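You operate a simulated robot arm through the tools that you are given. There is no shell and no other tool. Be economical: measure what you need, move in short steps, check, and stop when the job is done.

You are at the controls of a simulated two-armed robot. One attempt, no reset.

## Task
Screw the cap back on the bottle on the top of the tiered table. Then stack the paint tin that says "wall" from the packing bench on top of the paint tin marked "door". Then take the teal luggage tag from the packing bench and put it on top of the flask. Then put the paper roll on the shelf under the work table. Then put one of the marker rings from the gym rack shelf on top of the soap dish. The order counts. Set down upright: paper roll.

The check looks at the end state, three seconds after you hand in, the way a careful person would. Anything else that was tipped, shoved, dropped, spilled or broken makes it a failure. A push-on lid holds only when it is set on centred and level and pressed home; a screw cap is set on level and turned clockwise until tight.

## Robot
Two 7-joint arms with two-finger parallel grippers on one trunk, on a base that drives. Base frame: it is fixed to the floor where the robot stands at the start and does not move with it; the origin is under the middle of the robot, x ahead of it, y to its left, z up; the surface under the hand at the start is at about z = 760. Readings come in mm, degrees, newtons and seconds.
The left shoulder is at the start at [50, 165, 1105], the right one opposite. With the tool pointing down near the work surface each hand reaches from about 180 to 680 mm from the robot's upright axis, wherever it stands, measured 20 degrees to its own side. Places, roughly: bottle (8x8x19 cm) [500, 100, 800]; flask (8x8x13 cm) [2900, -2300, 900]; luggage tag [1500, 500, 750]; marker ring (6x6x3 cm) [2600, 400, 500]; paint tin [1500, 500, 750]; paper roll (8x7x10 cm) [1600, -700, 800]; shelf under the work table [1500, -700, 300]; soap dish (13x10x4 cm) [6300, -2100, 800]. Payload 3.91 kg a hand.
The tool frame of a hand sits at the grasp point between the pads (the TCP): z along the fingers, y along the line on which they close. The tips reach 30 mm beyond it. The gripper opens to 110 mm. The fingers are 20 mm wide and 10 mm thick; the gripper's body (48 by 112 mm) begins 55 mm behind the TCP.
Orientation is that of the tool frame in the base frame, as a unit quaternion [x, y, z, w]. With the fingers straight down and closing along the base's y, the tool's x points along the base's -x, its y along +y and its z along -z.

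## Interface
- The arms move only by the tool servo_tool. It takes "left_deltas", "right_deltas" or both (then of equal length, played together; a hand with none holds still); each is a list of rows, each a list of 3 entries, a list of its own where there are three numbers: the gripper command, from -1 (shut) to 1 (fully open), values between in proportion, then the shift along the tool's x, y, z in units of 250 mm (1.0 is 250 mm), then the turn, a rotation vector about the tool's x, y, z in units of 90 degrees (1.0 is 90 degrees). In form: [[grip, [dx, dy, dz], [ax, ay, az]], ...]. A call has 1 to 10 rows; each row is the pose to reach, as a shift and turn from the pose commanded when the call began, along the tool's axes at that moment. A call with a number of a shift or a turn outside -1 to 1 is refused whole. Each row takes 0.2 s and may step no farther than 50 mm and 8.6 degrees from the row before; otherwise, or with a gripper value out of range, the whole call is refused. Where a pose cannot be reached the arm comes as near as it can. A force on the tool above 40 N (or 10 N above the force at the start of the call, whichever is more), or a blocked arm, ends the call early, and 0.2 s more pass. The fingers move at their own pace (about 45 mm/s each) and stop on an object; they squeeze with about 32 N. The grip force told is the motor's: it shows also when the fingers shut on nothing. Time passes only in rows, and 0.2 s behind the last, so rows that repeat a pose let the fingers close. The reply holds the time, the measured pose of the TCP, the force on the tool along the base axes, the opening and the grip force, in the units named above and with some noise, with the torque about the TCP (base axes, N m) and any sound that the robot's microphone picked up.
- Cameras (640 x 400 px; columns grow to the right, rows downward): "scene" is now at [113.5, 2.4, 1290.9]; the picture's right is [0.02, -1.00, 0.00], its down [-0.53, -0.01, -0.85] and it looks along [0.85, 0.01, -0.53] (base axes); focal length 214 px, centre (320, 200). "left" rides on the left gripper at [72, -17, -103] in its tool frame; the picture's right is [0.23, 0.97, 0.00], its down [-0.76, 0.18, -0.62] and it looks along [-0.61, 0.14, 0.78] (tool axes); focal length 222 px, centre (320, 200). "right" rides on the right gripper at [72, 17, -103] in its tool frame; the picture's right is [-0.23, 0.97, 0.00], its down [-0.76, -0.18, -0.62] and it looks along [-0.61, -0.14, 0.78] (tool axes); focal length 222 px, centre (320, 200). There is no depth. A picture from a camera that has moved, and an enlarged one, comes with that camera's place and axes in the base frame and with its lens. The place of the scene camera against the robot may be out by one fixed shift of up to 18 mm in any direction.
- get_image(camera): a new picture of that camera. The clock stands still meanwhile.
- move_column(by): slides the trunk up (or, below 0, down) by that many mm; the arms and the scene camera ride with it, the base frame stays. It gives what a move gives, with no picture.
- base_move(legs): drives the robot by 1 to 6 legs, each [ahead, left, turn to the left] in mm, mm and degrees, along the robot's own axes; the way and the turn of a leg run together, so that a leg with both is an arc; at most 1500 mm and 180 degrees a leg. The arms and the cameras ride along, it lands a little off, and it stops where it bumps. It gives what a move gives.
- pan_tilt(pan, tilt): turns the head with the scene camera to pan (to the left, within 80 degrees either way) and tilt (down, from -29 to 69), counted from straight ahead of the robot. It gives what a move gives.
- close_up(camera, box): a new picture of the part [left, top, right, bottom] of that camera's present view, enlarged. The clock stands still meanwhile.
- finish_job(): hands the job in; it is judged then, once.

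Go step by step. Nothing tells you exact positions but the pictures and the camera data: compare them with the known pose of the tool, close in by small moves and look again before you grip or let go. The budget is 165 turns and 118 pictures, counting those below and the enlarged ones. Unless the task says otherwise, let go and move clear before handing in.

The tools are called after "Request:" as a command line: name --argument value ..., lists and objects as JSON in quotes. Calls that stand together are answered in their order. servo_tool: Moves the arms, as the interface text tells. Its arguments: {"type":"object","properties":{"left_deltas":{"type":"array"},"right_deltas":{"type":"array"}},"required":[]} The other tools are called the same way: move_column (by) slides the trunk up or down; base_move (legs) drives the base; pan_tilt (pan, tilt) turns the head that bears the scene camera; get_image (camera) takes a picture; close_up (camera, box) takes an enlarged picture of a part of a camera's view; finish_job () hands the job in.

At the start:

```text
clock: 0.0
left_tool_pos: [311.8, 166.8, 1170.7]
left_orientation: [-0.001, 1.0, -0.001, 0.0]
left_ft_force: [0.5, -0.5, 0.2]
left_wrist_torque: [0.01, -0.01, -0.03]
left_finger_gap: 110.0
left_finger_force: 0.0
right_tool_pos: [397.0, -125.3, 1142.1]
right_orientation: [0.001, 1.0, 0.0, -0.001]
right_ft_force: [-1.0, 0.3, 0.5]
right_wrist_torque: [0.03, -0.03, 0.03]
right_finger_gap: 110.3
right_finger_force: 0.0
trunk travel left (down, up): [-325.0, 178.0]
robot x, y, heading: [2.5, -0.7, 0.0]
head pan, tilt: [1.0, 32.2]
```

scene: 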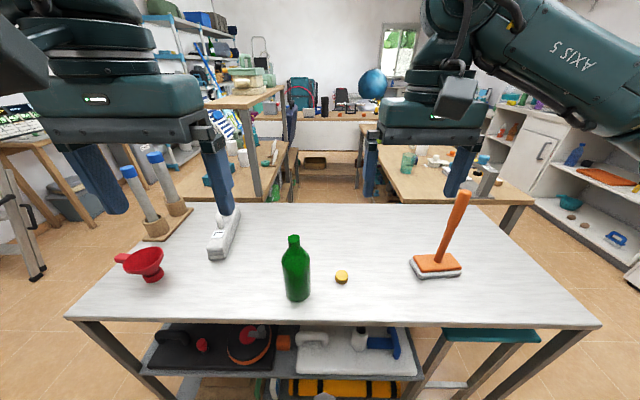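
right: 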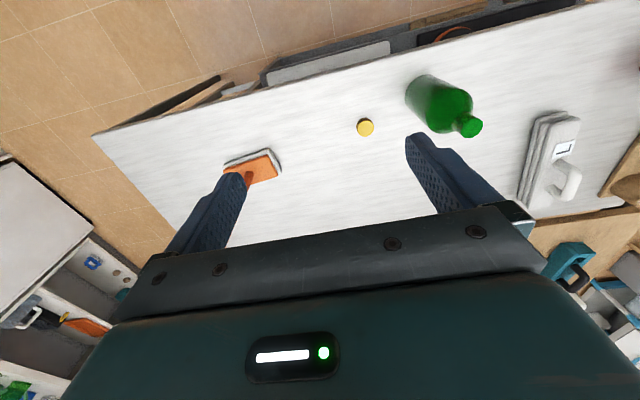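
left: 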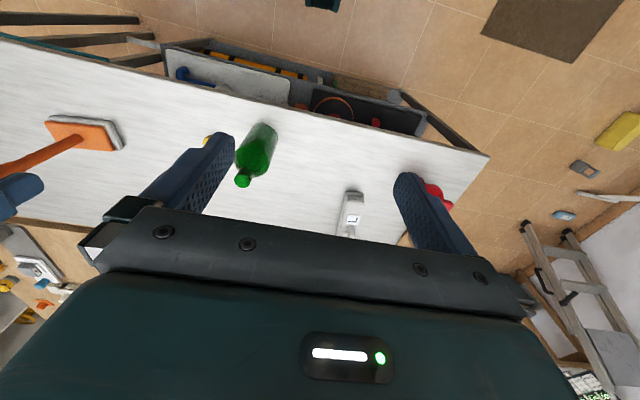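

The bottle stands at about [497, 68] and the yellow cap lies at about [529, -55] on the near table. I'll take close-ups of both before gripping.

Request:
close_up --camera "scene" --box '[260, 220, 380, 310]'

Request:
close_up --camera "right" --box '[330, 60, 510, 160]'

```text
4.44 times, centred on (320, 265) of scene
camera zoom: at [113.5, 2.4, 1290.9], right [0.02, -1.0, 0.0], down [-0.53, -0.01, -0.85], along [0.85, 0.01, -0.53], focal length 953 px, centre (320, -89)
```

zoom: 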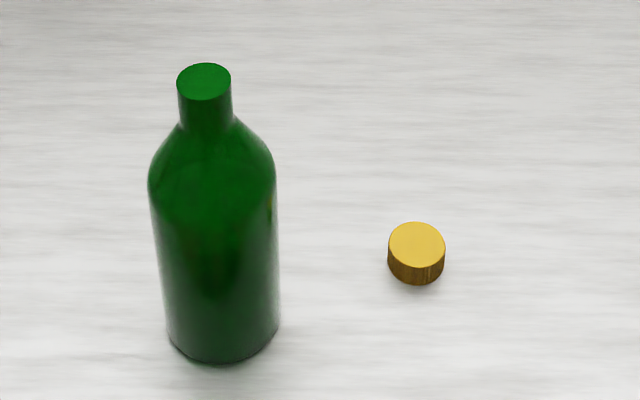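

```text
3.56 times, centred on (420, 110) of right
camera zoom: at [325.1, -108.0, 1245.2], right [0.23, 0.97, 0.0], down [0.76, -0.18, 0.62], along [0.61, -0.14, -0.78], focal length 790 px, centre (-36, 520)
```

zoom: 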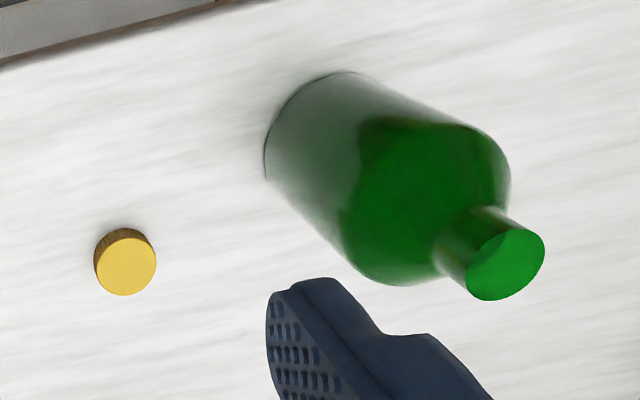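

The cap is right side up, about 37 mm wide and 18 mm high. The bottle mouth is at about [485, 67, 950]. I'm bringing the right hand above the cap.

Request:
servo_tool --right_deltas '[[0.5, [-0.085, 0.047, 0.15], [0, 0, 0]], [0.3, [-0.17, 0.094, 0.3], [0, 0, 0]], [0.2, [-0.256, 0.142, 0.45], [0, 0, 0]], [0.2, [-0.34, 0.19, 0.6], [0, 0, 0]], [0.2, [-0.427, 0.237, 0.75], [0, 0, 0]], [0.2, [-0.512, 0.284, 0.9], [0, 0, 0]], [0.2, [-0.512, 0.284, 0.9], [0, 0, 0]]]'

Request:
get_image --camera "right"

```text
clock: 1.6
left_tool_pos: [310.8, 166.7, 1169.8]
left_orientation: [-0.001, 1.0, 0.0, -0.001]
left_ft_force: [0.6, 0.4, -0.6]
left_wrist_torque: [-0.01, 0.01, 0.02]
left_finger_gap: 110.3
left_finger_force: 0.1
right_tool_pos: [526.8, -53.4, 918.8]
right_orientation: [0.0, 1.0, 0.0, 0.0]
right_ft_force: [-0.4, -0.3, -0.1]
right_wrist_torque: [0.02, 0.02, 0.06]
right_finger_gap: 66.1
right_finger_force: 0.0
trunk travel left (down, up): [-325.0, 178.0]
robot x, y, heading: [0.4, -1.1, -0.0]
head pan, tilt: [1.0, 32.2]
```

```text
112 pictures are left
camera right: at [453.9, -35.8, 1021.3], right [0.23, 0.97, 0.0], down [0.76, -0.18, 0.62], along [0.61, -0.14, -0.78], focal length 222 px, centre (320, 200)
```

right: 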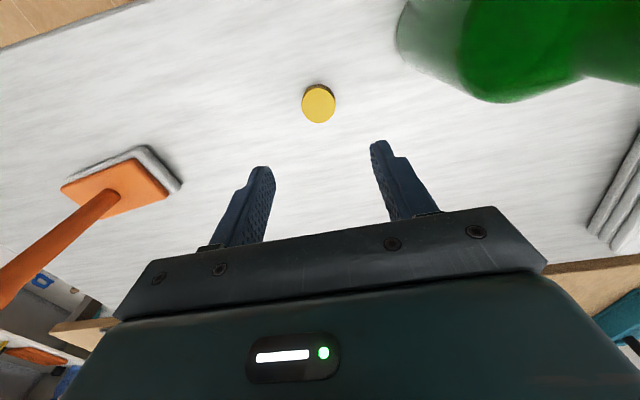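

The cap comes out at about [519, -52]. I'm lowering partway and checking.

Request:
servo_tool --right_deltas '[[0.2, [0.031, 0.004, 0.18], [0, 0, 0]], [0.2, [0.031, 0.004, 0.34], [0, 0, 0]], [0.2, [0.031, 0.004, 0.34], [0, 0, 0]]]'

Request:
get_image --camera "right"

```text
clock: 2.4
left_tool_pos: [311.6, 166.5, 1170.6]
left_orientation: [-0.001, 1.0, -0.001, 0.0]
left_ft_force: [0.6, -0.5, -1.0]
left_wrist_torque: [0.01, 0.03, -0.02]
left_finger_gap: 110.1
left_finger_force: 0.1
right_tool_pos: [518.3, -52.0, 831.7]
right_orientation: [-0.001, 1.0, 0.001, 0.001]
right_ft_force: [-0.2, 0.4, 0.6]
right_wrist_torque: [-0.03, 0.02, 0.0]
right_finger_gap: 66.0
right_finger_force: 0.1
trunk travel left (down, up): [-325.0, 178.0]
robot x, y, heading: [0.4, 6.9, 0.0]
head pan, tilt: [1.0, 32.2]
```

```text
111 pictures are left
camera right: at [446.7, -34.7, 935.0], right [0.23, 0.97, 0.0], down [0.76, -0.18, 0.62], along [0.61, -0.14, -0.78], focal length 222 px, centre (320, 200)
```

right: 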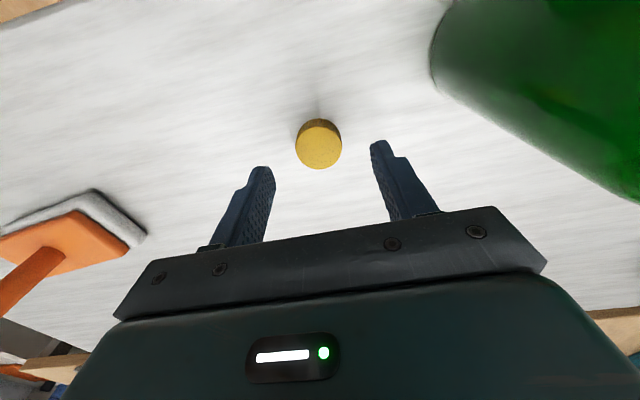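

The hand is centred on the cap. I'm going down to it and closing.

Request:
servo_tool --right_deltas '[[0.2, [0, 0, 0.1], [0, 0, 0]], [0.2, [0, 0, 0.15], [0, 0, 0]], [0.2, [0, 0, 0.15], [0, 0, 0]], [-1, [0, 0, 0.15], [0, 0, 0]], [-1, [0, 0, 0.15], [0, 0, 0]], [-1, [0, 0, 0.15], [0, 0, 0]], [-1, [0, 0, 0.15], [0, 0, 0]]]'

Request:
get_image --camera "right"

```text
clock: 4.0
left_tool_pos: [310.4, 166.6, 1170.6]
left_orientation: [-0.001, 1.0, -0.001, 0.0]
left_ft_force: [0.5, -0.6, 0.1]
left_wrist_torque: [0.0, -0.01, -0.05]
left_finger_gap: 109.9
left_finger_force: 0.1
right_tool_pos: [517.7, -53.2, 794.6]
right_orientation: [0.0, 1.0, 0.0, 0.0]
right_ft_force: [-0.5, -0.6, 0.1]
right_wrist_torque: [0.0, 0.02, 0.0]
right_finger_gap: 33.4
right_finger_force: 32.1
trunk travel left (down, up): [-325.0, 178.0]
robot x, y, heading: [-2.1, 1.6, -0.2]
head pan, tilt: [1.0, 32.2]
```

```text
110 pictures are left
camera right: at [445.4, -35.9, 897.7], right [0.23, 0.97, 0.0], down [0.76, -0.18, 0.62], along [0.61, -0.14, -0.78], focal length 222 px, centre (320, 200)
```

right: 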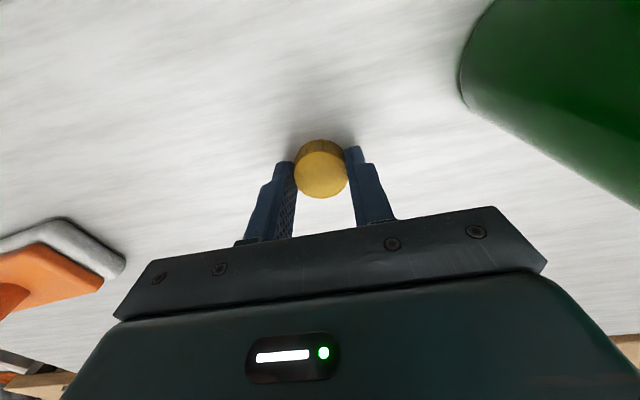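

The cap is gripped at 33 mm wide. I'm lifting it with the right hand while the left hand pitches forward, so it can hold the bottle's body from behind during the turning.

Request:
servo_tool --left_deltas '[[1, [-0.044, -0.05, 0.085], [0, -0.083, 0]], [1, [-0.088, -0.1, 0.17], [0, -0.167, 0]], [1, [-0.132, -0.15, 0.255], [0, -0.25, 0]], [1, [-0.176, -0.2, 0.34], [0, -0.333, 0]], [1, [-0.22, -0.25, 0.425], [0, -0.417, 0]], [1, [-0.264, -0.3, 0.51], [0, -0.5, 0]], [1, [-0.308, -0.35, 0.595], [0, -0.583, 0]], [1, [-0.352, -0.4, 0.68], [0, -0.667, 0]], [1, [-0.352, -0.4, 0.68], [0, -0.667, 0]]]' --right_deltas '[[-1, [0, 0, -0.1], [0, 0, 0]], [-1, [0, 0, -0.22], [0, 0, 0]], [-1, [0, 0, -0.34], [0, 0, 0]], [-1, [0, 0, -0.46], [0, 0, 0]], [-1, [0, 0, -0.58], [0, 0, 0]], [-1, [0, 0, -0.7], [0, 0, 0]], [-1, [0, 0, -0.82], [0, 0, 0]], [-1, [0, 0, -0.9], [0, 0, 0]], [-1, [0, 0, -0.9], [0, 0, 0]]]'

Request:
get_image --camera "scene"

Request:
get_image --camera "left"

Request:
get_image --camera "right"

```text
clock: 6.0
left_tool_pos: [398.1, 67.1, 1000.0]
left_orientation: [-0.001, 0.865, 0.0, 0.501]
left_ft_force: [-0.1, -0.1, 0.5]
left_wrist_torque: [0.01, 0.02, 0.01]
left_finger_gap: 109.7
left_finger_force: 0.0
right_tool_pos: [517.7, -52.8, 1020.4]
right_orientation: [0.0, 1.0, -0.001, -0.001]
right_ft_force: [0.8, 0.7, -0.4]
right_wrist_torque: [0.0, 0.03, 0.0]
right_finger_gap: 33.5
right_finger_force: 31.7
trunk travel left (down, up): [-325.0, 178.0]
robot x, y, heading: [-4.8, -2.8, 0.1]
head pan, tilt: [1.0, 32.2]
```

```text
109 pictures are left
camera scene: at [113.5, 2.5, 1290.9], right [0.02, -1.0, 0.0], down [-0.53, -0.01, -0.85], along [0.85, 0.01, -0.53], focal length 214 px, centre (320, 200)
```

scene: 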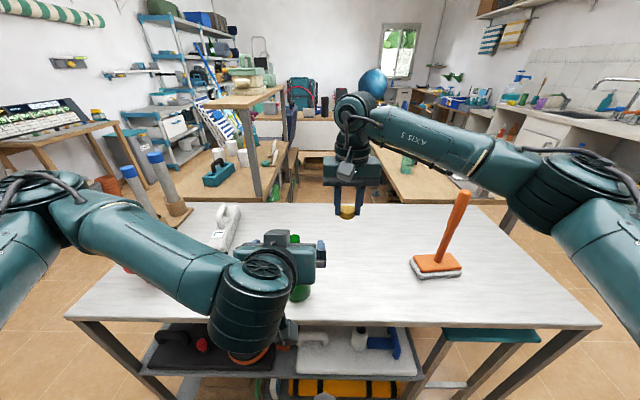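

```text
108 pictures are left
camera left: at [272.6, 50.3, 988.1], right [-0.11, 0.97, -0.2], down [-0.16, 0.18, 0.97], along [0.98, 0.14, 0.14], focal length 222 px, centre (320, 200)
```

left: 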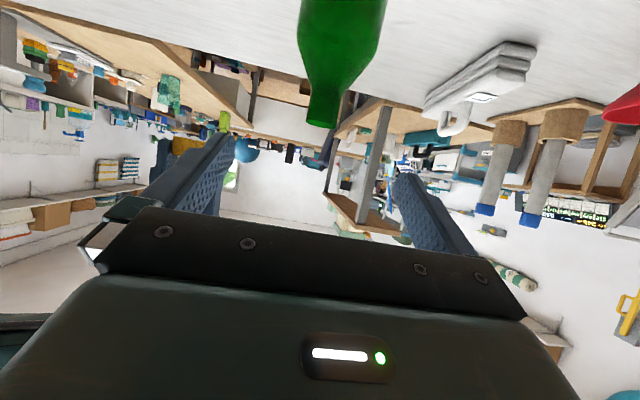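

```text
107 pictures are left
camera right: at [445.8, -36.2, 1123.1], right [0.23, 0.97, 0.0], down [0.76, -0.18, 0.62], along [0.61, -0.14, -0.78], focal length 222 px, centre (320, 200)
```

right: 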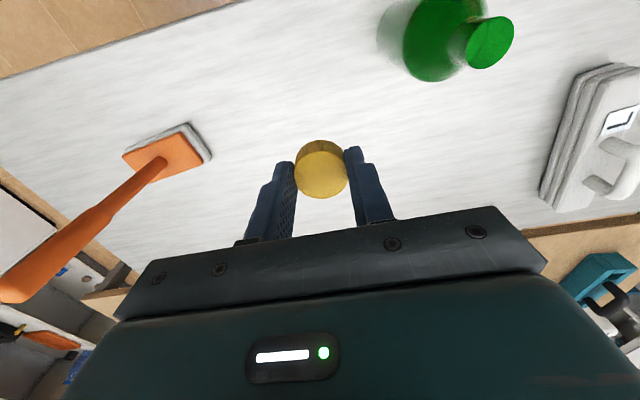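

The bottle mouth is at about [482, 67.5]. I'm lowering the left hand behind the bottle, sliding it forward around the body and gripping.

Request:
servo_tool --left_deltas '[[1, [0.15, 0.001, 0.085], [0, 0, 0]], [1, [0.3, 0.001, 0.17], [0, 0, 0]], [1, [0.45, 0.001, 0.25], [0, 0, 0]], [1, [0.537, 0.001, 0.31], [0, 0, 0]], [1, [0.48, 0.001, 0.4], [0, 0, 0]], [1, [0.43, 0.001, 0.49], [0, 0, 0]], [1, [0.391, 0.001, 0.56], [0, 0, 0]], [1, [0.391, 0.001, 0.56], [0, 0, 0]]]'

Request:
get_image --camera "left"

Request:
get_image --camera "right"

```text
clock: 7.8
left_tool_pos: [471.5, 66.4, 844.9]
left_orientation: [-0.001, 0.866, 0.0, 0.501]
left_ft_force: [0.4, -0.1, -0.2]
left_wrist_torque: [-0.03, 0.0, -0.03]
left_finger_gap: 110.0
left_finger_force: 0.1
right_tool_pos: [517.6, -54.1, 1020.3]
right_orientation: [0.0, 1.0, 0.0, 0.0]
right_ft_force: [-0.3, 0.0, 0.8]
right_wrist_torque: [-0.01, 0.02, -0.05]
right_finger_gap: 33.3
right_finger_force: 31.6
trunk travel left (down, up): [-325.0, 178.0]
robot x, y, heading: [-0.5, 0.2, 0.3]
head pan, tilt: [1.0, 32.2]
```

```text
106 pictures are left
camera left: at [344.8, 50.2, 833.7], right [-0.12, 0.97, -0.2], down [-0.16, 0.18, 0.97], along [0.98, 0.14, 0.14], focal length 222 px, centre (320, 200)
```

left: 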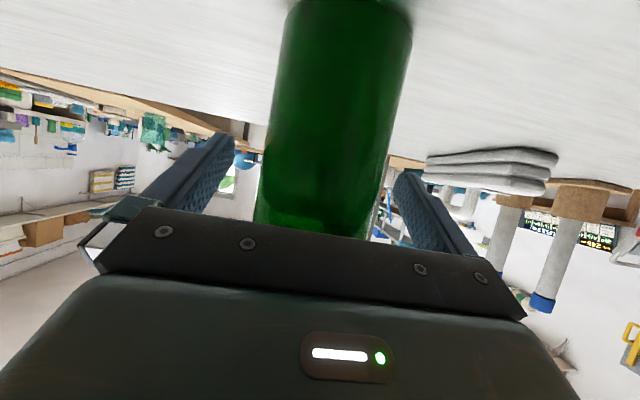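

```text
105 pictures are left
camera right: at [445.8, -36.2, 1122.7], right [0.23, 0.97, 0.0], down [0.76, -0.18, 0.62], along [0.61, -0.14, -0.78], focal length 222 px, centre (320, 200)
```

right: 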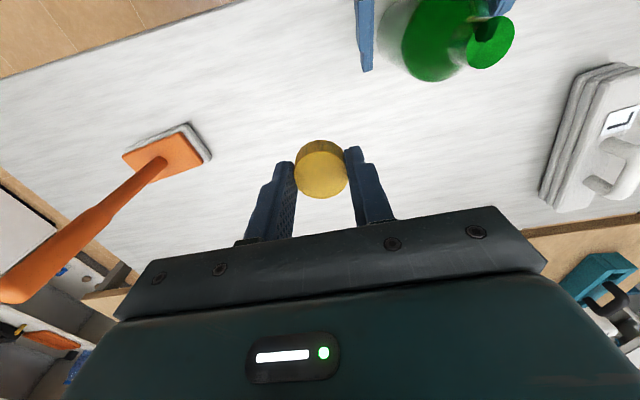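

The bottle hasn't moved and sits between the left pads. I'm closing the left hand and bringing the cap over the mouth.

Request:
servo_tool --left_deltas '[[0.5, [0, 0, 0], [0, 0, 0]], [-1, [0, 0, 0], [0, 0, 0]], [-1, [0, 0, 0], [0, 0, 0]], [-1, [0, 0, 0], [0, 0, 0]], [-1, [0, 0, 0], [0, 0, 0]], [-1, [0, 0, 0], [0, 0, 0]]]' --right_deltas '[[-1, [0, 0, 0], [0, 0, 0]], [-1, [0.036, 0.121, 0], [0, 0, 0]], [-1, [0.072, 0.242, 0], [0, 0, 0]], [-1, [0.108, 0.363, 0], [0, 0, 0]], [-1, [0.144, 0.486, 0], [0, 0, 0]], [-1, [0.144, 0.486, 0], [0, 0, 0]]]'

Request:
get_image --camera "right"

Request:
close_up --camera "scene" --box '[240, 160, 360, 240]'

```text
clock: 9.2
left_tool_pos: [471.0, 66.8, 845.4]
left_orientation: [-0.001, 0.866, 0.0, 0.5]
left_ft_force: [-0.1, -0.1, 0.9]
left_wrist_torque: [0.11, -0.02, 0.07]
left_finger_gap: 69.3
left_finger_force: 31.7
right_tool_pos: [481.8, 66.1, 1019.0]
right_orientation: [0.0, 1.0, -0.001, 0.0]
right_ft_force: [0.6, -0.7, -0.3]
right_wrist_torque: [0.01, 0.0, -0.02]
right_finger_gap: 33.3
right_finger_force: 32.3
trunk travel left (down, up): [-325.0, 178.0]
robot x, y, heading: [-1.5, 2.1, 0.1]
head pan, tilt: [1.0, 32.2]
```

```text
104 pictures are left
camera right: at [408.7, 84.8, 1122.6], right [0.23, 0.97, 0.0], down [0.76, -0.18, 0.62], along [0.61, -0.14, -0.78], focal length 222 px, centre (320, 200)
```

right: 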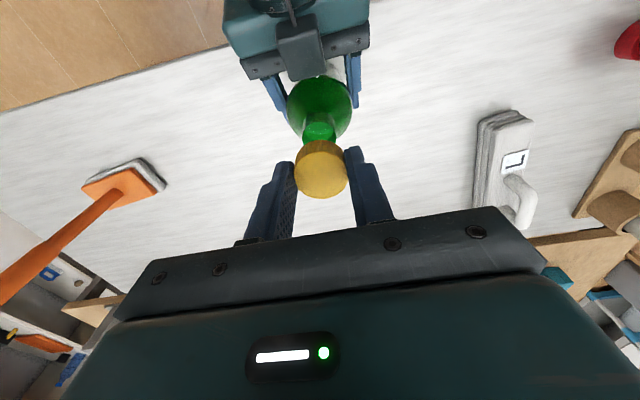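

```text
5.00 times, centred on (300, 200) of scene
camera zoom: at [113.4, 2.5, 1290.9], right [0.02, -1.0, 0.0], down [-0.53, -0.01, -0.85], along [0.85, 0.01, -0.53], focal length 1072 px, centre (420, 200)
```

zoom: 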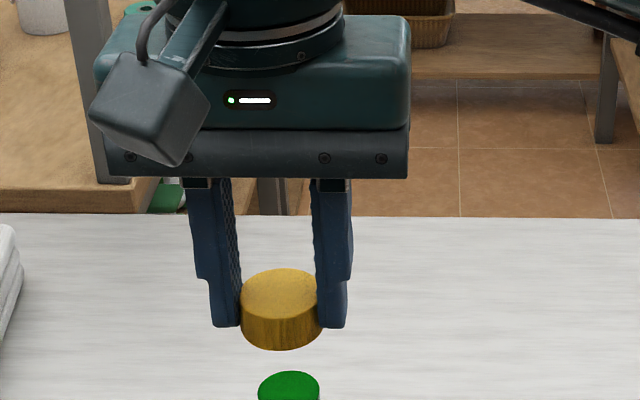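

The cap hangs close above the mouth. I'm measuring the offset more finely from the right camera.

Request:
close_up --camera "right" --box '[260, 90, 380, 210]'

Request:
close_up --camera "scene" --box '[270, 200, 330, 260]'

```text
3.33 times, centred on (320, 150) of right
camera zoom: at [408.7, 84.8, 1122.6], right [0.23, 0.97, 0.0], down [0.76, -0.18, 0.62], along [0.61, -0.14, -0.78], focal length 740 px, centre (320, 367)
```

zoom: 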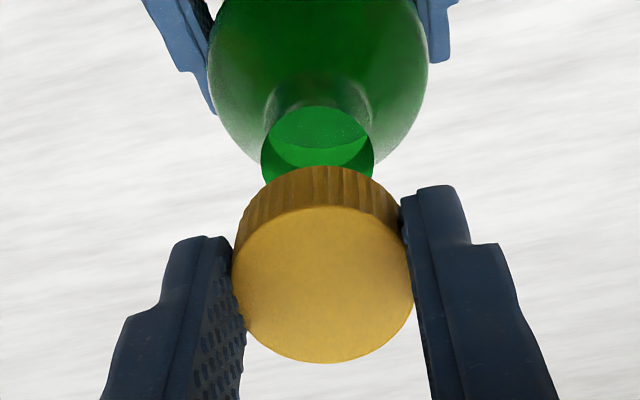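

```text
6.67 times, centred on (300, 230) of scene
camera zoom: at [113.4, 2.5, 1290.9], right [0.02, -1.0, 0.0], down [-0.53, -0.01, -0.85], along [0.85, 0.01, -0.53], focal length 1430 px, centre (453, 0)
```

zoom: 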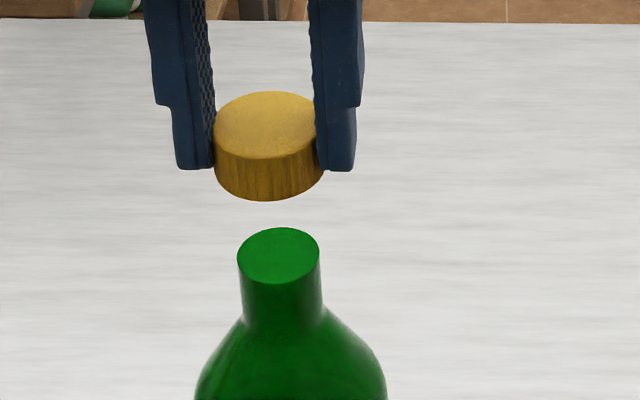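

The cap needs a shift of about -3.5 mm in x. I'm lowering it to just above the mouth to check.

Request:
servo_tool --right_deltas '[[-1, [0.014, 0.0, 0.05], [0, 0, 0]], [-1, [0.014, 0.0, 0.108], [0, 0, 0]], [-1, [0.014, 0.0, 0.108], [0, 0, 0]]]'

Request:
close_up --camera "right" --box '[260, 90, 380, 210]'

Request:
close_up --camera "scene" --box '[270, 200, 330, 260]'

```text
clock: 10.0
left_tool_pos: [470.3, 67.0, 845.3]
left_orientation: [-0.001, 0.866, 0.0, 0.5]
left_ft_force: [0.0, 0.8, 1.3]
left_wrist_torque: [0.2, -0.01, 0.05]
left_finger_gap: 69.4
left_finger_force: 32.0
right_tool_pos: [477.8, 67.8, 991.9]
right_orientation: [0.0, 1.0, 0.0, 0.0]
right_ft_force: [-0.5, 1.1, -0.5]
right_wrist_torque: [0.02, 0.01, 0.0]
right_finger_gap: 33.3
right_finger_force: 32.3
trunk travel left (down, up): [-325.0, 178.0]
robot x, y, heading: [3.5, -4.0, 0.1]
head pan, tilt: [1.0, 32.2]
```

```text
3.33 times, centred on (320, 150) of right
camera zoom: at [405.5, 85.2, 1094.9], right [0.23, 0.97, 0.0], down [0.76, -0.18, 0.62], along [0.61, -0.14, -0.78], focal length 740 px, centre (320, 367)
```

zoom: 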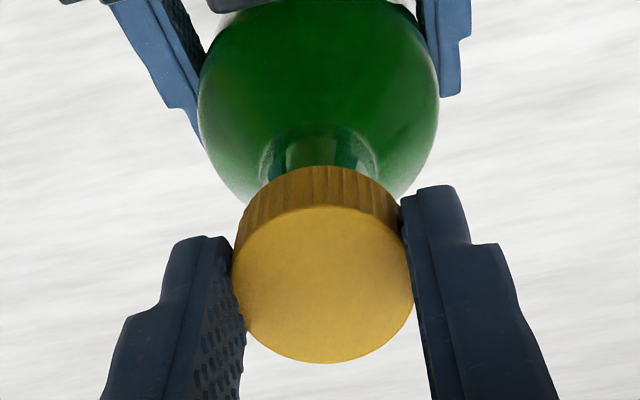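

```text
6.67 times, centred on (300, 230) of scene
camera zoom: at [113.4, 2.4, 1290.9], right [0.02, -1.0, 0.0], down [-0.53, -0.01, -0.85], along [0.85, 0.01, -0.53], focal length 1430 px, centre (453, 0)
```

zoom: 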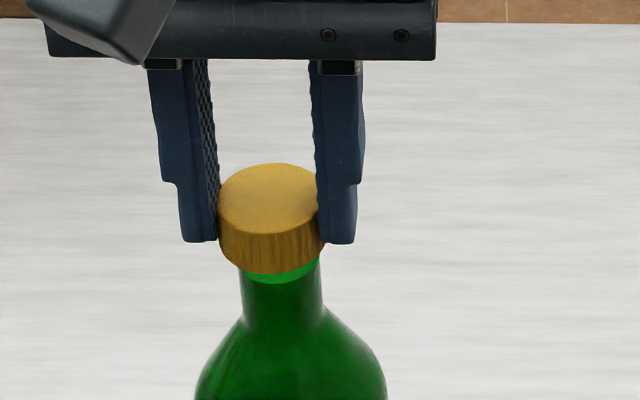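

The cap is within about 1 mm of centre. I'm correcting y by 1 mm and lowering gently until it touches.

Request:
servo_tool --right_deltas '[[-1, [0.003, -0.004, 0.0], [0, 0, 0]], [-1, [0.003, -0.004, 0.012], [0, 0, 0]], [-1, [0.003, -0.004, 0.022], [0, 0, 0]], [-1, [0.003, -0.004, 0.03], [0, 0, 0]], [-1, [0.003, -0.004, 0.038], [0, 0, 0]], [-1, [0.003, -0.004, 0.044], [0, 0, 0]]]'

Request:
close_up --camera "scene" --box '[270, 200, 330, 260]'

```text
clock: 11.4
left_tool_pos: [471.2, 67.1, 845.5]
left_orientation: [-0.001, 0.866, 0.0, 0.5]
left_ft_force: [-1.3, 0.0, 0.9]
left_wrist_torque: [0.21, -0.01, 0.04]
left_finger_gap: 69.6
left_finger_force: 31.9
right_tool_pos: [478.0, 68.5, 981.1]
right_orientation: [0.0, 1.0, 0.0, 0.0]
right_ft_force: [-0.1, -0.5, 0.2]
right_wrist_torque: [0.02, 0.03, 0.01]
right_finger_gap: 33.1
right_finger_force: 32.4
trunk travel left (down, up): [-325.0, 178.0]
robot x, y, heading: [1.9, 1.5, -0.2]
head pan, tilt: [1.0, 32.2]
```

```text
6.67 times, centred on (300, 230) of scene
camera zoom: at [113.4, 2.5, 1290.9], right [0.02, -1.0, 0.0], down [-0.53, -0.01, -0.85], along [0.85, 0.01, -0.53], focal length 1430 px, centre (453, 0)
```

zoom: 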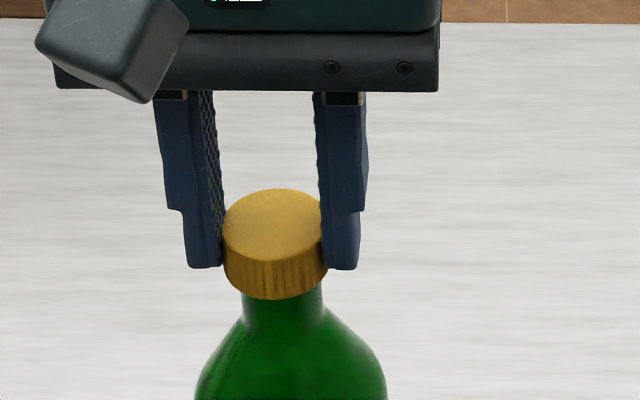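

The cap now covers the mouth with no contact force yet. I'm moving y by another -1.3 mm and continuing down.

Request:
servo_tool --right_deltas '[[-1, [0, -0.005, 0.0], [0, 0, 0]], [-1, [0, -0.005, 0.01], [0, 0, 0]], [-1, [0, -0.005, 0.018], [0, 0, 0]], [-1, [0, -0.005, 0.026], [0, 0, 0]], [-1, [0, -0.005, 0.034], [0, 0, 0]], [-1, [0, -0.005, 0.042], [0, 0, 0]]]'

Request:
close_up --camera "scene" --box '[270, 200, 330, 260]'

```text
clock: 12.8
left_tool_pos: [471.7, 64.9, 845.3]
left_orientation: [0.0, 0.866, -0.001, 0.501]
left_ft_force: [0.2, -5.1, -0.9]
left_wrist_torque: [0.57, -0.36, 0.0]
left_finger_gap: 69.4
left_finger_force: 32.1
right_tool_pos: [477.0, 66.8, 972.7]
right_orientation: [-0.001, 1.0, 0.001, 0.001]
right_ft_force: [-0.4, 5.6, 6.1]
right_wrist_torque: [0.06, 0.05, 0.0]
right_finger_gap: 33.5
right_finger_force: 31.9
trunk travel left (down, up): [-325.0, 178.0]
robot x, y, heading: [4.7, -1.4, 0.2]
head pan, tilt: [1.0, 32.2]
```

```text
6.67 times, centred on (300, 230) of scene
camera zoom: at [113.4, 2.4, 1291.0], right [0.02, -1.0, 0.0], down [-0.53, -0.01, -0.85], along [0.85, 0.01, -0.53], focal length 1430 px, centre (453, 0)
```

zoom: 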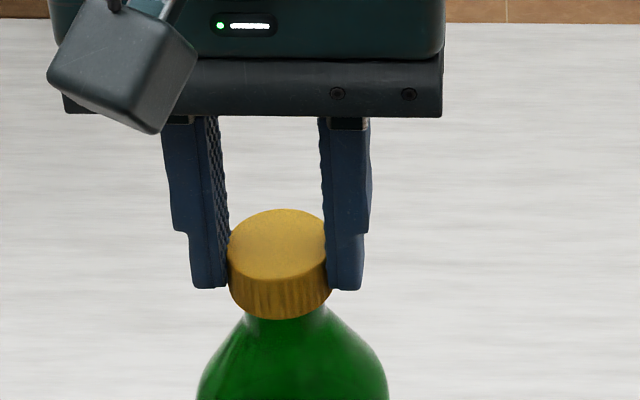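

The cap sits on the thread with a small side load. I'm relaxing y by 1 mm and starting to turn clockwise, which is positive about the tool's z.

Request:
servo_tool --right_deltas '[[-1, [0, 0.004, 0.002], [0, 0, 0]], [-1, [0, 0.004, 0.002], [0, 0, 0.09]], [-1, [0, 0.004, 0.003], [0, 0, 0.18]], [-1, [0, 0.004, 0.003], [0, 0, 0.27]], [-1, [0, 0.004, 0.004], [0, 0, 0.36]], [-1, [0, 0.004, 0.004], [0, 0, 0.45]], [-1, [0, 0.004, 0.005], [0, 0, 0.54]], [-1, [0, 0.004, 0.005], [0, 0, 0.63]], [-1, [0, 0.004, 0.006], [0, 0, 0.72]], [-1, [0, 0.004, 0.006], [0, 0, 0.81]]]'

Request:
close_up --camera "scene" --box '[270, 200, 330, 260]'

```text
clock: 15.0
left_tool_pos: [469.7, 65.0, 845.5]
left_orientation: [0.0, 0.866, -0.001, 0.5]
left_ft_force: [-8.9, -14.7, 0.3]
left_wrist_torque: [0.82, -0.69, -0.09]
left_finger_gap: 69.5
left_finger_force: 32.3
right_tool_pos: [476.7, 67.7, 969.7]
right_orientation: [0.596, 0.803, 0.003, -0.001]
right_ft_force: [11.1, 13.6, 15.8]
right_wrist_torque: [0.43, -0.4, 0.06]
right_finger_gap: 33.2
right_finger_force: 32.0
trunk travel left (down, up): [-325.0, 178.0]
robot x, y, heading: [-1.8, 1.2, -0.1]
head pan, tilt: [1.0, 32.2]
```

```text
6.67 times, centred on (300, 230) of scene
camera zoom: at [112.6, 2.2, 1291.1], right [0.02, -1.0, 0.0], down [-0.53, -0.01, -0.85], along [0.85, 0.01, -0.53], focal length 1430 px, centre (453, 0)
```

zoom: 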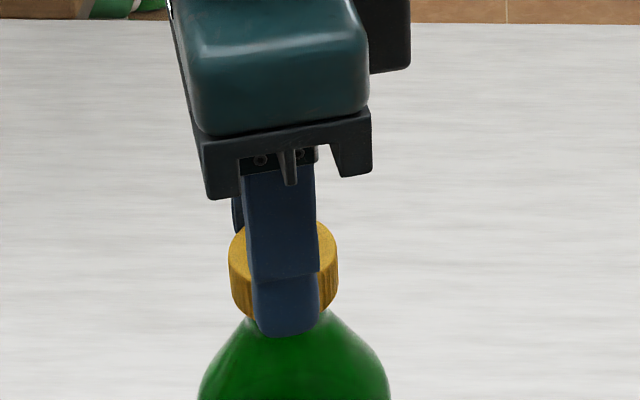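

Turned about 73°, and the side load has grown. I'll open the fingers to relieve it and look.

Request:
servo_tool --right_deltas '[[0.0, [0, 0, 0], [0, 0, 0]], [0.0, [0, 0, 0], [0, 0, 0]], [0.0, [0, 0, 0], [0, 0, 0]]]'

Request:
close_up --camera "right" --box '[220, 90, 420, 230]'

Request:
close_up --camera "scene" --box '[260, 200, 340, 260]'

```text
clock: 15.8
left_tool_pos: [472.2, 68.4, 845.2]
left_orientation: [-0.002, 0.865, 0.001, 0.502]
left_ft_force: [1.3, 2.3, 3.1]
left_wrist_torque: [0.02, 0.03, 0.0]
left_finger_gap: 69.4
left_finger_force: 32.3
right_tool_pos: [477.7, 67.8, 970.0]
right_orientation: [0.594, 0.805, -0.001, -0.001]
right_ft_force: [-0.5, 0.2, -0.4]
right_wrist_torque: [0.01, 0.03, -0.02]
right_finger_gap: 54.8
right_finger_force: 0.1
trunk travel left (down, up): [-325.0, 178.0]
robot x, y, heading: [1.9, 5.2, -0.1]
head pan, tilt: [1.0, 32.2]
```

```text
2.86 times, centred on (320, 160) of right
camera zoom: at [472.1, 141.8, 1072.5], right [1.0, 0.07, 0.0], down [0.05, -0.78, 0.62], along [0.04, -0.62, -0.78], focal length 635 px, centre (320, 314)
```

zoom: 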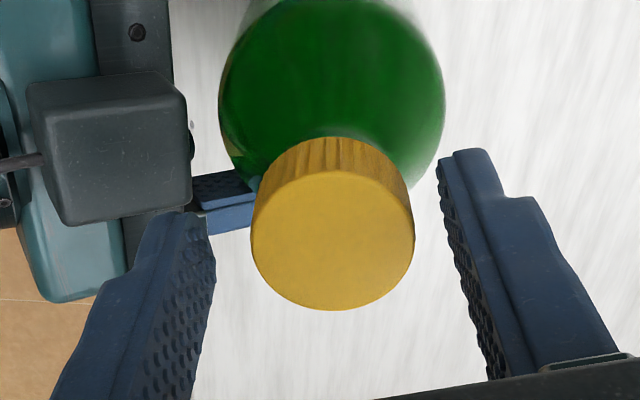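

```text
6.67 times, centred on (300, 230) of scene
camera zoom: at [113.4, 2.6, 1291.0], right [0.02, -1.0, 0.0], down [-0.53, -0.01, -0.85], along [0.85, 0.01, -0.53], focal length 1430 px, centre (453, 0)
```

zoom: 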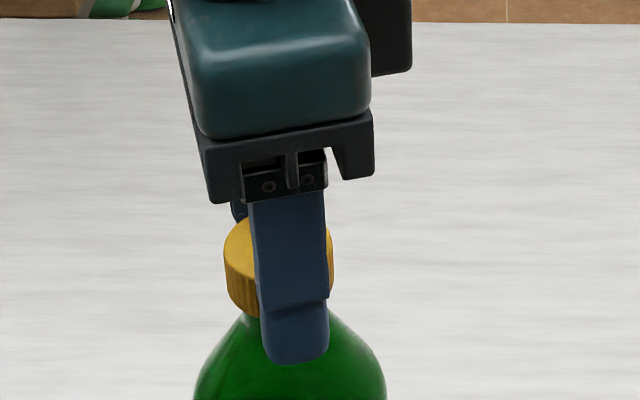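

The cap sits straight on the neck, centred at about [479.5, 68]. I'm turning the open hand back and will regrip for a longer turn.

Request:
servo_tool --right_deltas '[[0.0, [0, 0, 0], [0, 0, -0.09]], [0.0, [0, 0, 0], [0, 0, -0.18]], [0.0, [0, 0, 0], [0, 0, -0.27]], [0.0, [0, 0, 0], [0, 0, -0.36]], [0.0, [0, 0, 0], [0, 0, -0.45]], [0.0, [0, 0, 0], [0, 0, -0.54]], [0.0, [0, 0, 0], [0, 0, -0.63]], [0.0, [0, 0, 0], [0, 0, -0.72]], [0.0, [0, 0, 0], [0, 0, -0.81]], [0.0, [0, 0, 0], [0, 0, -0.81]]]'

Request:
servo_tool --right_deltas '[[0.0, [-0.007, 0, 0], [0, 0, -0.09]], [0.0, [-0.007, 0, 0], [0, 0, -0.18]], [0.0, [-0.007, 0, 0], [0, 0, -0.27]], [0.0, [-0.007, 0, 0], [0, 0, -0.36]], [0.0, [-0.007, 0, 0], [0, 0, -0.45]], [0.0, [-0.007, 0, 0], [0, 0, -0.54]], [0.0, [-0.007, 0, 0], [0, 0, -0.63]], [0.0, [-0.007, 0, 0], [0, 0, -0.72]], [0.0, [-0.007, 0, 0], [0, 0, -0.81]], [0.0, [-0.007, 0, 0], [0, 0, -0.81]]]'

Request:
close_up --camera "right" --box '[220, 90, 420, 230]'

```text
clock: 18.0
left_tool_pos: [471.3, 65.4, 847.5]
left_orientation: [-0.001, 0.865, 0.0, 0.501]
left_ft_force: [3.2, 2.6, 8.0]
left_wrist_torque: [0.03, 0.0, 0.01]
left_finger_gap: 69.5
left_finger_force: 31.9
right_tool_pos: [476.2, 66.7, 969.6]
right_orientation: [-0.001, 1.0, 0.0, 0.0]
right_ft_force: [-0.2, 0.0, -0.6]
right_wrist_torque: [0.04, -0.01, -0.01]
right_finger_gap: 54.9
right_finger_force: 0.0
trunk travel left (down, up): [-325.0, 178.0]
robot x, y, heading: [-1.9, -0.7, -0.1]
head pan, tilt: [1.0, 32.2]
```

```text
clock: 20.2
left_tool_pos: [471.5, 66.6, 846.3]
left_orientation: [-0.001, 0.866, 0.0, 0.501]
left_ft_force: [4.2, 1.7, 9.6]
left_wrist_torque: [0.04, -0.02, -0.01]
left_finger_gap: 69.4
left_finger_force: 32.2
right_tool_pos: [478.3, 67.4, 969.6]
right_orientation: [-0.517, 0.856, 0.0, 0.0]
right_ft_force: [0.6, -0.2, 0.0]
right_wrist_torque: [0.01, -0.03, -0.02]
right_finger_gap: 54.9
right_finger_force: 0.1
right hand out of reach, approached as far as the arm can: row 9, 10
trunk travel left (down, up): [-325.0, 178.0]
robot x, y, heading: [1.2, -0.3, 0.1]
head pan, tilt: [1.0, 32.2]
```

```text
2.86 times, centred on (320, 160) of right
camera zoom: at [430.1, 11.3, 1072.7], right [-0.76, 0.66, 0.0], down [0.51, 0.59, 0.62], along [0.41, 0.47, -0.78], focal length 635 px, centre (320, 314)
```

zoom: 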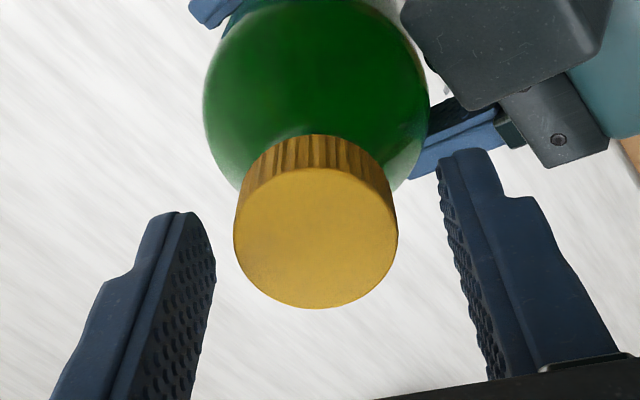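

Centred. I'm closing on the cap and turning clockwise again.

Request:
servo_tool --right_deltas '[[-1, [0, 0, 0], [0, 0, 0]], [-1, [0, 0, 0], [0, 0, 0]], [-1, [0, 0, 0], [0, 0, 0.08]], [-1, [0, 0, 0.001], [0, 0, 0.17]], [-1, [0, 0, 0.001], [0, 0, 0.26]], [-1, [0, 0, 0.002], [0, 0, 0.35]], [-1, [0, 0, 0.002], [0, 0, 0.44]], [-1, [0, 0, 0.003], [0, 0, 0.53]], [-1, [0, 0, 0.003], [0, 0, 0.62]], [-1, [0, 0, 0.003], [0, 0, 0.71]]]'

Request:
servo_tool --right_deltas '[[-1, [0, 0, 0.001], [0, 0, 0.09]], [-1, [0, 0, 0.001], [0, 0, 0.18]], [-1, [0, 0, 0.002], [0, 0, 0.27]], [-1, [0, 0, 0.002], [0, 0, 0.36]], [-1, [0, 0, 0.003], [0, 0, 0.45]], [-1, [0, 0, 0.003], [0, 0, 0.54]], [-1, [0, 0, 0.003], [0, 0, 0.63]], [-1, [0, 0, 0.003], [0, 0, 0.72]]]'

Request:
close_up --camera "scene" --box '[260, 200, 340, 260]'

```text
clock: 22.4
left_tool_pos: [470.2, 66.4, 847.5]
left_orientation: [-0.001, 0.865, 0.0, 0.501]
left_ft_force: [-6.3, 3.4, 10.7]
left_wrist_torque: [0.23, -0.35, -0.07]
left_finger_gap: 69.4
left_finger_force: 32.2
right_tool_pos: [478.1, 65.9, 969.1]
right_orientation: [0.017, 1.0, 0.0, 0.0]
right_ft_force: [6.8, 0.3, -0.4]
right_wrist_torque: [0.1, -0.38, -0.01]
right_finger_gap: 34.2
right_finger_force: 32.5
trunk travel left (down, up): [-325.0, 178.0]
robot x, y, heading: [-0.8, 5.4, 0.2]
head pan, tilt: [1.0, 32.2]
```

```text
clock: 24.2
left_tool_pos: [470.6, 67.0, 846.3]
left_orientation: [-0.001, 0.866, 0.0, 0.501]
left_ft_force: [-7.0, 3.7, 7.8]
left_wrist_torque: [-0.16, 0.04, -0.01]
left_finger_gap: 69.4
left_finger_force: 32.1
right_tool_pos: [478.0, 66.4, 968.5]
right_orientation: [0.551, 0.835, 0.0, 0.001]
right_ft_force: [4.5, -1.8, -0.4]
right_wrist_torque: [0.22, -0.16, -0.06]
right_finger_gap: 33.6
right_finger_force: 32.4
trunk travel left (down, up): [-325.0, 178.0]
robot x, y, heading: [-1.7, 1.5, -0.0]
head pan, tilt: [1.0, 32.2]
```

```text
6.67 times, centred on (300, 230) of scene
camera zoom: at [112.8, 2.4, 1291.0], right [0.02, -1.0, 0.0], down [-0.53, -0.01, -0.85], along [0.85, 0.01, -0.53], focal length 1430 px, centre (453, 0)
```

zoom: 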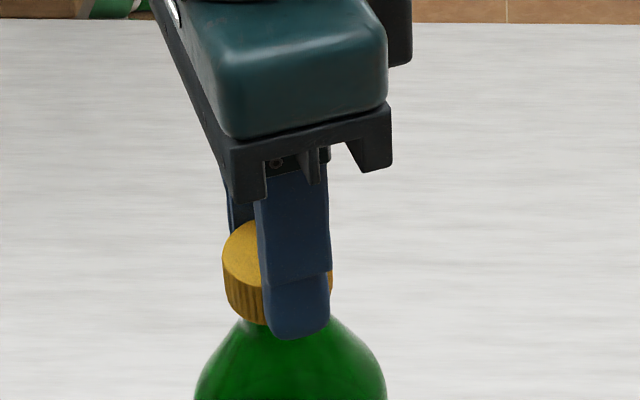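

No tightening torque yet. I'm continuing the same turn to see how far the wrist goes.

Request:
servo_tool --right_deltas '[[-1, [0, 0, 0.001], [0, 0, 0.09]], [-1, [0, 0, 0.001], [0, 0, 0.18]], [-1, [0, 0, 0.002], [0, 0, 0.27]], [-1, [0, 0, 0.002], [0, 0, 0.36]], [-1, [0, 0, 0.003], [0, 0, 0.45]], [-1, [0, 0, 0.003], [0, 0, 0.54]], [-1, [0, 0, 0.003], [0, 0, 0.63]], [-1, [0, 0, 0.003], [0, 0, 0.72]]]'

Request:
get_image --camera "right"

```text
clock: 26.0
left_tool_pos: [470.8, 66.8, 844.7]
left_orientation: [-0.001, 0.865, 0.0, 0.501]
left_ft_force: [-2.1, 1.7, 4.9]
left_wrist_torque: [-0.14, 0.79, -0.03]
left_finger_gap: 68.9
left_finger_force: 31.6
right_tool_pos: [477.7, 66.1, 967.4]
right_orientation: [0.912, 0.41, -0.001, 0.0]
right_ft_force: [-0.2, 0.4, 0.3]
right_wrist_torque: [0.35, -0.38, -0.02]
right_finger_gap: 33.9
right_finger_force: 31.6
trunk travel left (down, up): [-325.0, 178.0]
robot x, y, heading: [-2.4, 1.7, -0.1]
head pan, tilt: [1.0, 32.2]
```

```text
91 pictures are left
camera right: at [539.5, 110.6, 1070.6], right [0.58, -0.82, 0.0], down [-0.64, -0.45, 0.62], along [-0.51, -0.36, -0.78], focal length 222 px, centre (320, 200)
```

right: 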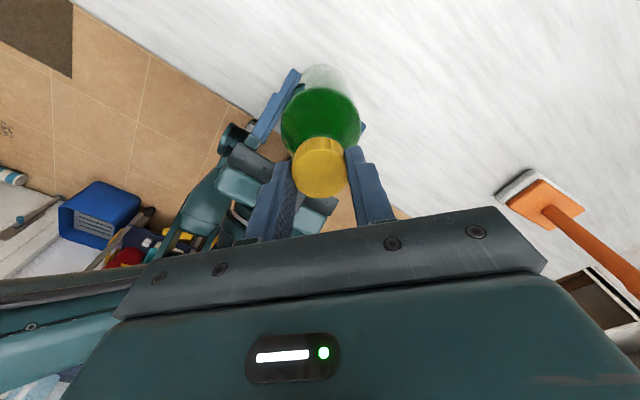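

The wrist has more range, now at +132°. I'm continuing.

Request:
servo_tool --right_deltas '[[-1, [0, 0, 0.001], [0, 0, 0.09]], [-1, [0, 0, 0.001], [0, 0, 0.18]], [-1, [0, 0, 0.002], [0, 0, 0.27]], [-1, [0, 0, 0.002], [0, 0, 0.36]], [-1, [0, 0, 0.003], [0, 0, 0.45]], [-1, [0, 0, 0.003], [0, 0, 0.54]], [-1, [0, 0, 0.003], [0, 0, 0.63]]]'

```text
clock: 27.6
left_tool_pos: [470.4, 65.8, 845.6]
left_orientation: [-0.001, 0.866, -0.001, 0.5]
left_ft_force: [0.8, -0.3, 1.5]
left_wrist_torque: [0.03, 0.26, -0.46]
left_finger_gap: 69.3
left_finger_force: 31.8
right_tool_pos: [478.9, 67.5, 967.1]
right_orientation: [0.997, -0.072, 0.0, 0.0]
right_ft_force: [0.0, -0.2, 0.2]
right_wrist_torque: [-0.1, -0.03, 0.47]
right_finger_gap: 34.0
right_finger_force: 31.9
trunk travel left (down, up): [-325.0, 178.0]
robot x, y, heading: [-0.5, -0.6, -0.1]
head pan, tilt: [1.0, 32.2]
```

Torque about z has risen to 0.47 N m, so the cap is getting tight. I'll turn a little more to confirm.

Request:
servo_tool --right_deltas '[[-1, [0, 0, 0], [0, 0, 0.06]], [-1, [0, 0, 0], [0, 0, 0.12]], [-1, [0, 0, 0], [0, 0, 0.18]], [-1, [0, 0, 0], [0, 0, 0.18]]]'

Request:
close_up --camera "right" --box '[220, 60, 420, 230]'

```text
clock: 28.6
left_tool_pos: [470.7, 65.8, 845.3]
left_orientation: [-0.001, 0.866, 0.0, 0.501]
left_ft_force: [1.2, -2.2, 0.4]
left_wrist_torque: [-0.08, 0.25, -0.35]
left_finger_gap: 69.4
left_finger_force: 32.1
right_tool_pos: [478.0, 67.1, 966.8]
right_orientation: [0.977, -0.212, 0.0, 0.0]
right_ft_force: [-1.1, 0.2, 0.2]
right_wrist_torque: [0.01, 0.0, 0.36]
right_finger_gap: 32.8
right_finger_force: 32.0
trunk travel left (down, up): [-325.0, 178.0]
robot x, y, heading: [-0.3, -5.4, -0.0]
head pan, tilt: [1.0, 32.2]
```

```text
2.35 times, centred on (320, 145) of right
camera zoom: at [538.2, 21.8, 1069.6], right [-0.61, -0.79, 0.0], down [-0.62, 0.48, 0.62], along [-0.49, 0.38, -0.78], focal length 523 px, centre (320, 329)
```

zoom: 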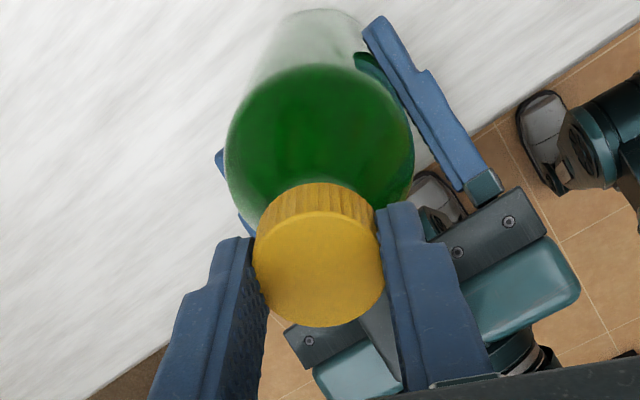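

The cap has stopped turning and the pads now slip on it, so it is tight. I'm releasing, lifting the right hand off, then backing the left away.

Request:
servo_tool --right_deltas '[[0.0, [0, 0, 0], [0, 0, 0]], [0.0, [0, 0, 0], [0, 0, 0]], [0.0, [0, 0, 0], [0, 0, 0]], [0.0, [0, 0, -0.15], [0, 0, 0]], [0.0, [0, 0, -0.34], [0, 0, 0]], [0.0, [0, 0, -0.5], [0, 0, -0.09]], [0.0, [0, 0, -0.6], [0, 0, -0.18]], [0.0, [0, 0, -0.6], [0, 0, -0.27]], [0.0, [0, 0, -0.6], [0, 0, -0.36]], [0.0, [0, 0, -0.6], [0, 0, -0.45]]]'

Request:
servo_tool --left_deltas '[[0.6, [0, 0, 0], [0, 0, 0]], [1, [0, 0, 0], [0, 0, 0]], [1, [0, 0, 0], [0, 0, 0]], [1, [0, 0, 0], [0, 0, 0]], [1, [0.05, 0, -0.09], [0, 0, 0]], [1, [0.1, 0, -0.17], [0, 0, 0]], [1, [0.15, 0, -0.26], [0, 0, 0]], [1, [0.15, 0, -0.26], [0, 0, 0]], [1, [0.15, 0, -0.26], [0, 0, 0]]]' --right_deltas '[[0.0, [0, 0, 0], [0, 0, -0.09]], [0.0, [0, 0, 0], [0, 0, -0.18]], [0.0, [0, 0, 0], [0, 0, -0.27]], [0.0, [0, 0, 0], [0, 0, -0.36]], [0.0, [0, 0, 0], [0, 0, -0.45]], [0.0, [0, 0, 0], [0, 0, -0.54]], [0.0, [0, 0, 0], [0, 0, -0.63]], [0.0, [0, 0, 0], [0, 0, -0.72]], [0.0, [0, 0, 0], [0, 0, -0.81]]]'

Request:
get_image --camera "scene"

```text
clock: 30.8
left_tool_pos: [470.3, 66.6, 844.9]
left_orientation: [-0.001, 0.865, 0.0, 0.501]
left_ft_force: [-0.3, -0.1, 2.4]
left_wrist_torque: [0.04, 0.22, 0.0]
left_finger_gap: 69.3
left_finger_force: 32.1
right_tool_pos: [478.5, 67.8, 1116.8]
right_orientation: [0.99, 0.143, 0.0, 0.0]
right_ft_force: [0.1, 0.2, -0.9]
right_wrist_torque: [-0.01, 0.01, 0.01]
right_finger_gap: 54.9
right_finger_force: 0.1
trunk travel left (down, up): [-325.0, 178.0]
robot x, y, heading: [-1.3, -0.7, 0.0]
head pan, tilt: [1.0, 32.2]
```

```text
clock: 32.8
left_tool_pos: [396.4, 67.4, 843.8]
left_orientation: [-0.001, 0.866, 0.0, 0.5]
left_ft_force: [0.2, 0.0, 0.4]
left_wrist_torque: [0.01, 0.01, 0.03]
left_finger_gap: 110.0
left_finger_force: 0.1
right_tool_pos: [478.5, 68.0, 1116.2]
right_orientation: [0.712, 0.702, 0.0, 0.0]
right_ft_force: [-0.3, 1.0, -0.6]
right_wrist_torque: [0.01, -0.01, 0.01]
right_finger_gap: 54.9
right_finger_force: 0.0
trunk travel left (down, up): [-325.0, 178.0]
robot x, y, heading: [1.8, -0.0, 0.1]
head pan, tilt: [1.0, 32.2]
```

```text
89 pictures are left
camera scene: at [113.5, 2.4, 1290.9], right [0.02, -1.0, 0.0], down [-0.53, -0.01, -0.85], along [0.85, 0.01, -0.53], focal length 214 px, centre (320, 200)
```

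scene: 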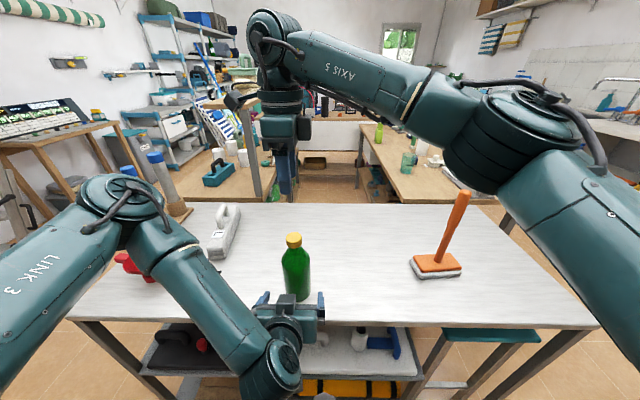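

The first part is done: the cap is on and the bottle upright. I'm tucking both arms back for driving.

Request:
servo_tool --left_deltas '[[1, [-0.03, 0.04, -0.07], [0, 0.06, 0]], [1, [-0.09, 0.08, -0.14], [0, 0.13, 0]], [1, [-0.15, 0.12, -0.21], [0, 0.2, 0]], [1, [-0.21, 0.16, -0.28], [0, 0.27, 0]], [1, [-0.27, 0.2, -0.35], [0, 0.34, 0]], [1, [-0.33, 0.24, -0.42], [0, 0.41, 0]], [1, [-0.39, 0.28, -0.49], [0, 0.48, 0]], [1, [-0.45, 0.32, -0.56], [0, 0.55, 0]], [1, [-0.5, 0.36, -0.63], [0, 0.61, 0]], [1, [-0.53, 0.4, -0.68], [0, 0.667, 0]]]' --right_deltas '[[0.0, [-0.08, -0.04, -0.01], [0, 0, -0.09]], [0.0, [-0.16, -0.08, -0.02], [0, 0, -0.18]], [0.0, [-0.24, -0.12, -0.03], [0, 0, -0.27]], [0.0, [-0.32, -0.16, -0.04], [0, 0, -0.36]], [0.0, [-0.4, -0.2, -0.05], [0, 0, -0.45]], [0.0, [-0.48, -0.24, -0.06], [0, 0, -0.54]], [0.0, [-0.56, -0.28, -0.07], [0, 0, -0.63]], [0.0, [-0.64, -0.32, -0.08], [0, 0, -0.72]], [0.0, [-0.72, -0.36, -0.09], [0, 0, -0.81]], [0.0, [-0.79, -0.39, -0.1], [0, 0, -0.9]]]'

Request:
pan_tilt --pan 15 --tilt 20

Request:
get_image --camera "scene"

```text
clock: 35.0
left_tool_pos: [315.4, 167.0, 1046.3]
left_orientation: [-0.002, 1.0, -0.001, -0.001]
left_ft_force: [0.4, -0.3, 0.1]
left_wrist_torque: [0.02, 0.01, -0.01]
left_finger_gap: 110.1
left_finger_force: 0.0
right_tool_pos: [377.9, -130.0, 1141.3]
right_orientation: [0.084, 0.996, 0.001, 0.0]
right_ft_force: [1.1, 0.1, -0.3]
right_wrist_torque: [0.01, 0.01, -0.01]
right_finger_gap: 54.7
right_finger_force: 0.1
trunk travel left (down, up): [-325.0, 178.0]
robot x, y, heading: [-2.0, 0.2, 0.2]
head pan, tilt: [1.0, 32.2]
```

```text
clock: 35.8
left_tool_pos: [316.3, 167.5, 1045.7]
left_orientation: [-0.001, 1.0, -0.001, 0.0]
left_ft_force: [0.8, 0.0, 0.4]
left_wrist_torque: [0.03, -0.05, 0.0]
left_finger_gap: 110.1
left_finger_force: 0.1
right_tool_pos: [378.6, -129.2, 1141.0]
right_orientation: [0.086, 0.996, 0.0, 0.0]
right_ft_force: [0.6, -0.5, -0.8]
right_wrist_torque: [0.03, -0.01, -0.02]
right_finger_gap: 55.0
right_finger_force: 0.1
trunk travel left (down, up): [-325.0, 178.0]
robot x, y, heading: [1.5, 2.6, -0.1]
head pan, tilt: [15.0, 20.0]
```

```text
88 pictures are left
camera scene: at [114.0, 24.9, 1310.4], right [0.26, -0.97, 0.0], down [-0.33, -0.09, -0.94], along [0.91, 0.24, -0.34], focal length 214 px, centre (320, 200)
```

scene: 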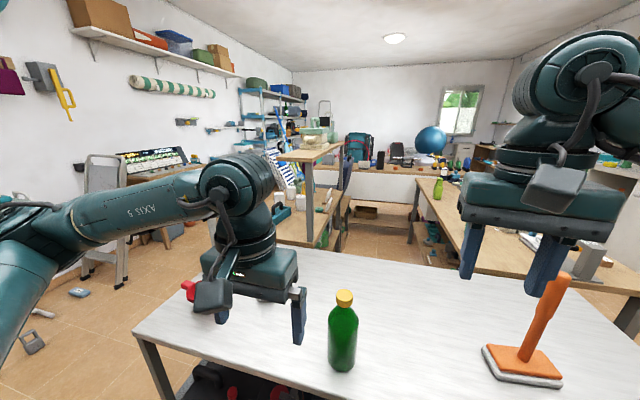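

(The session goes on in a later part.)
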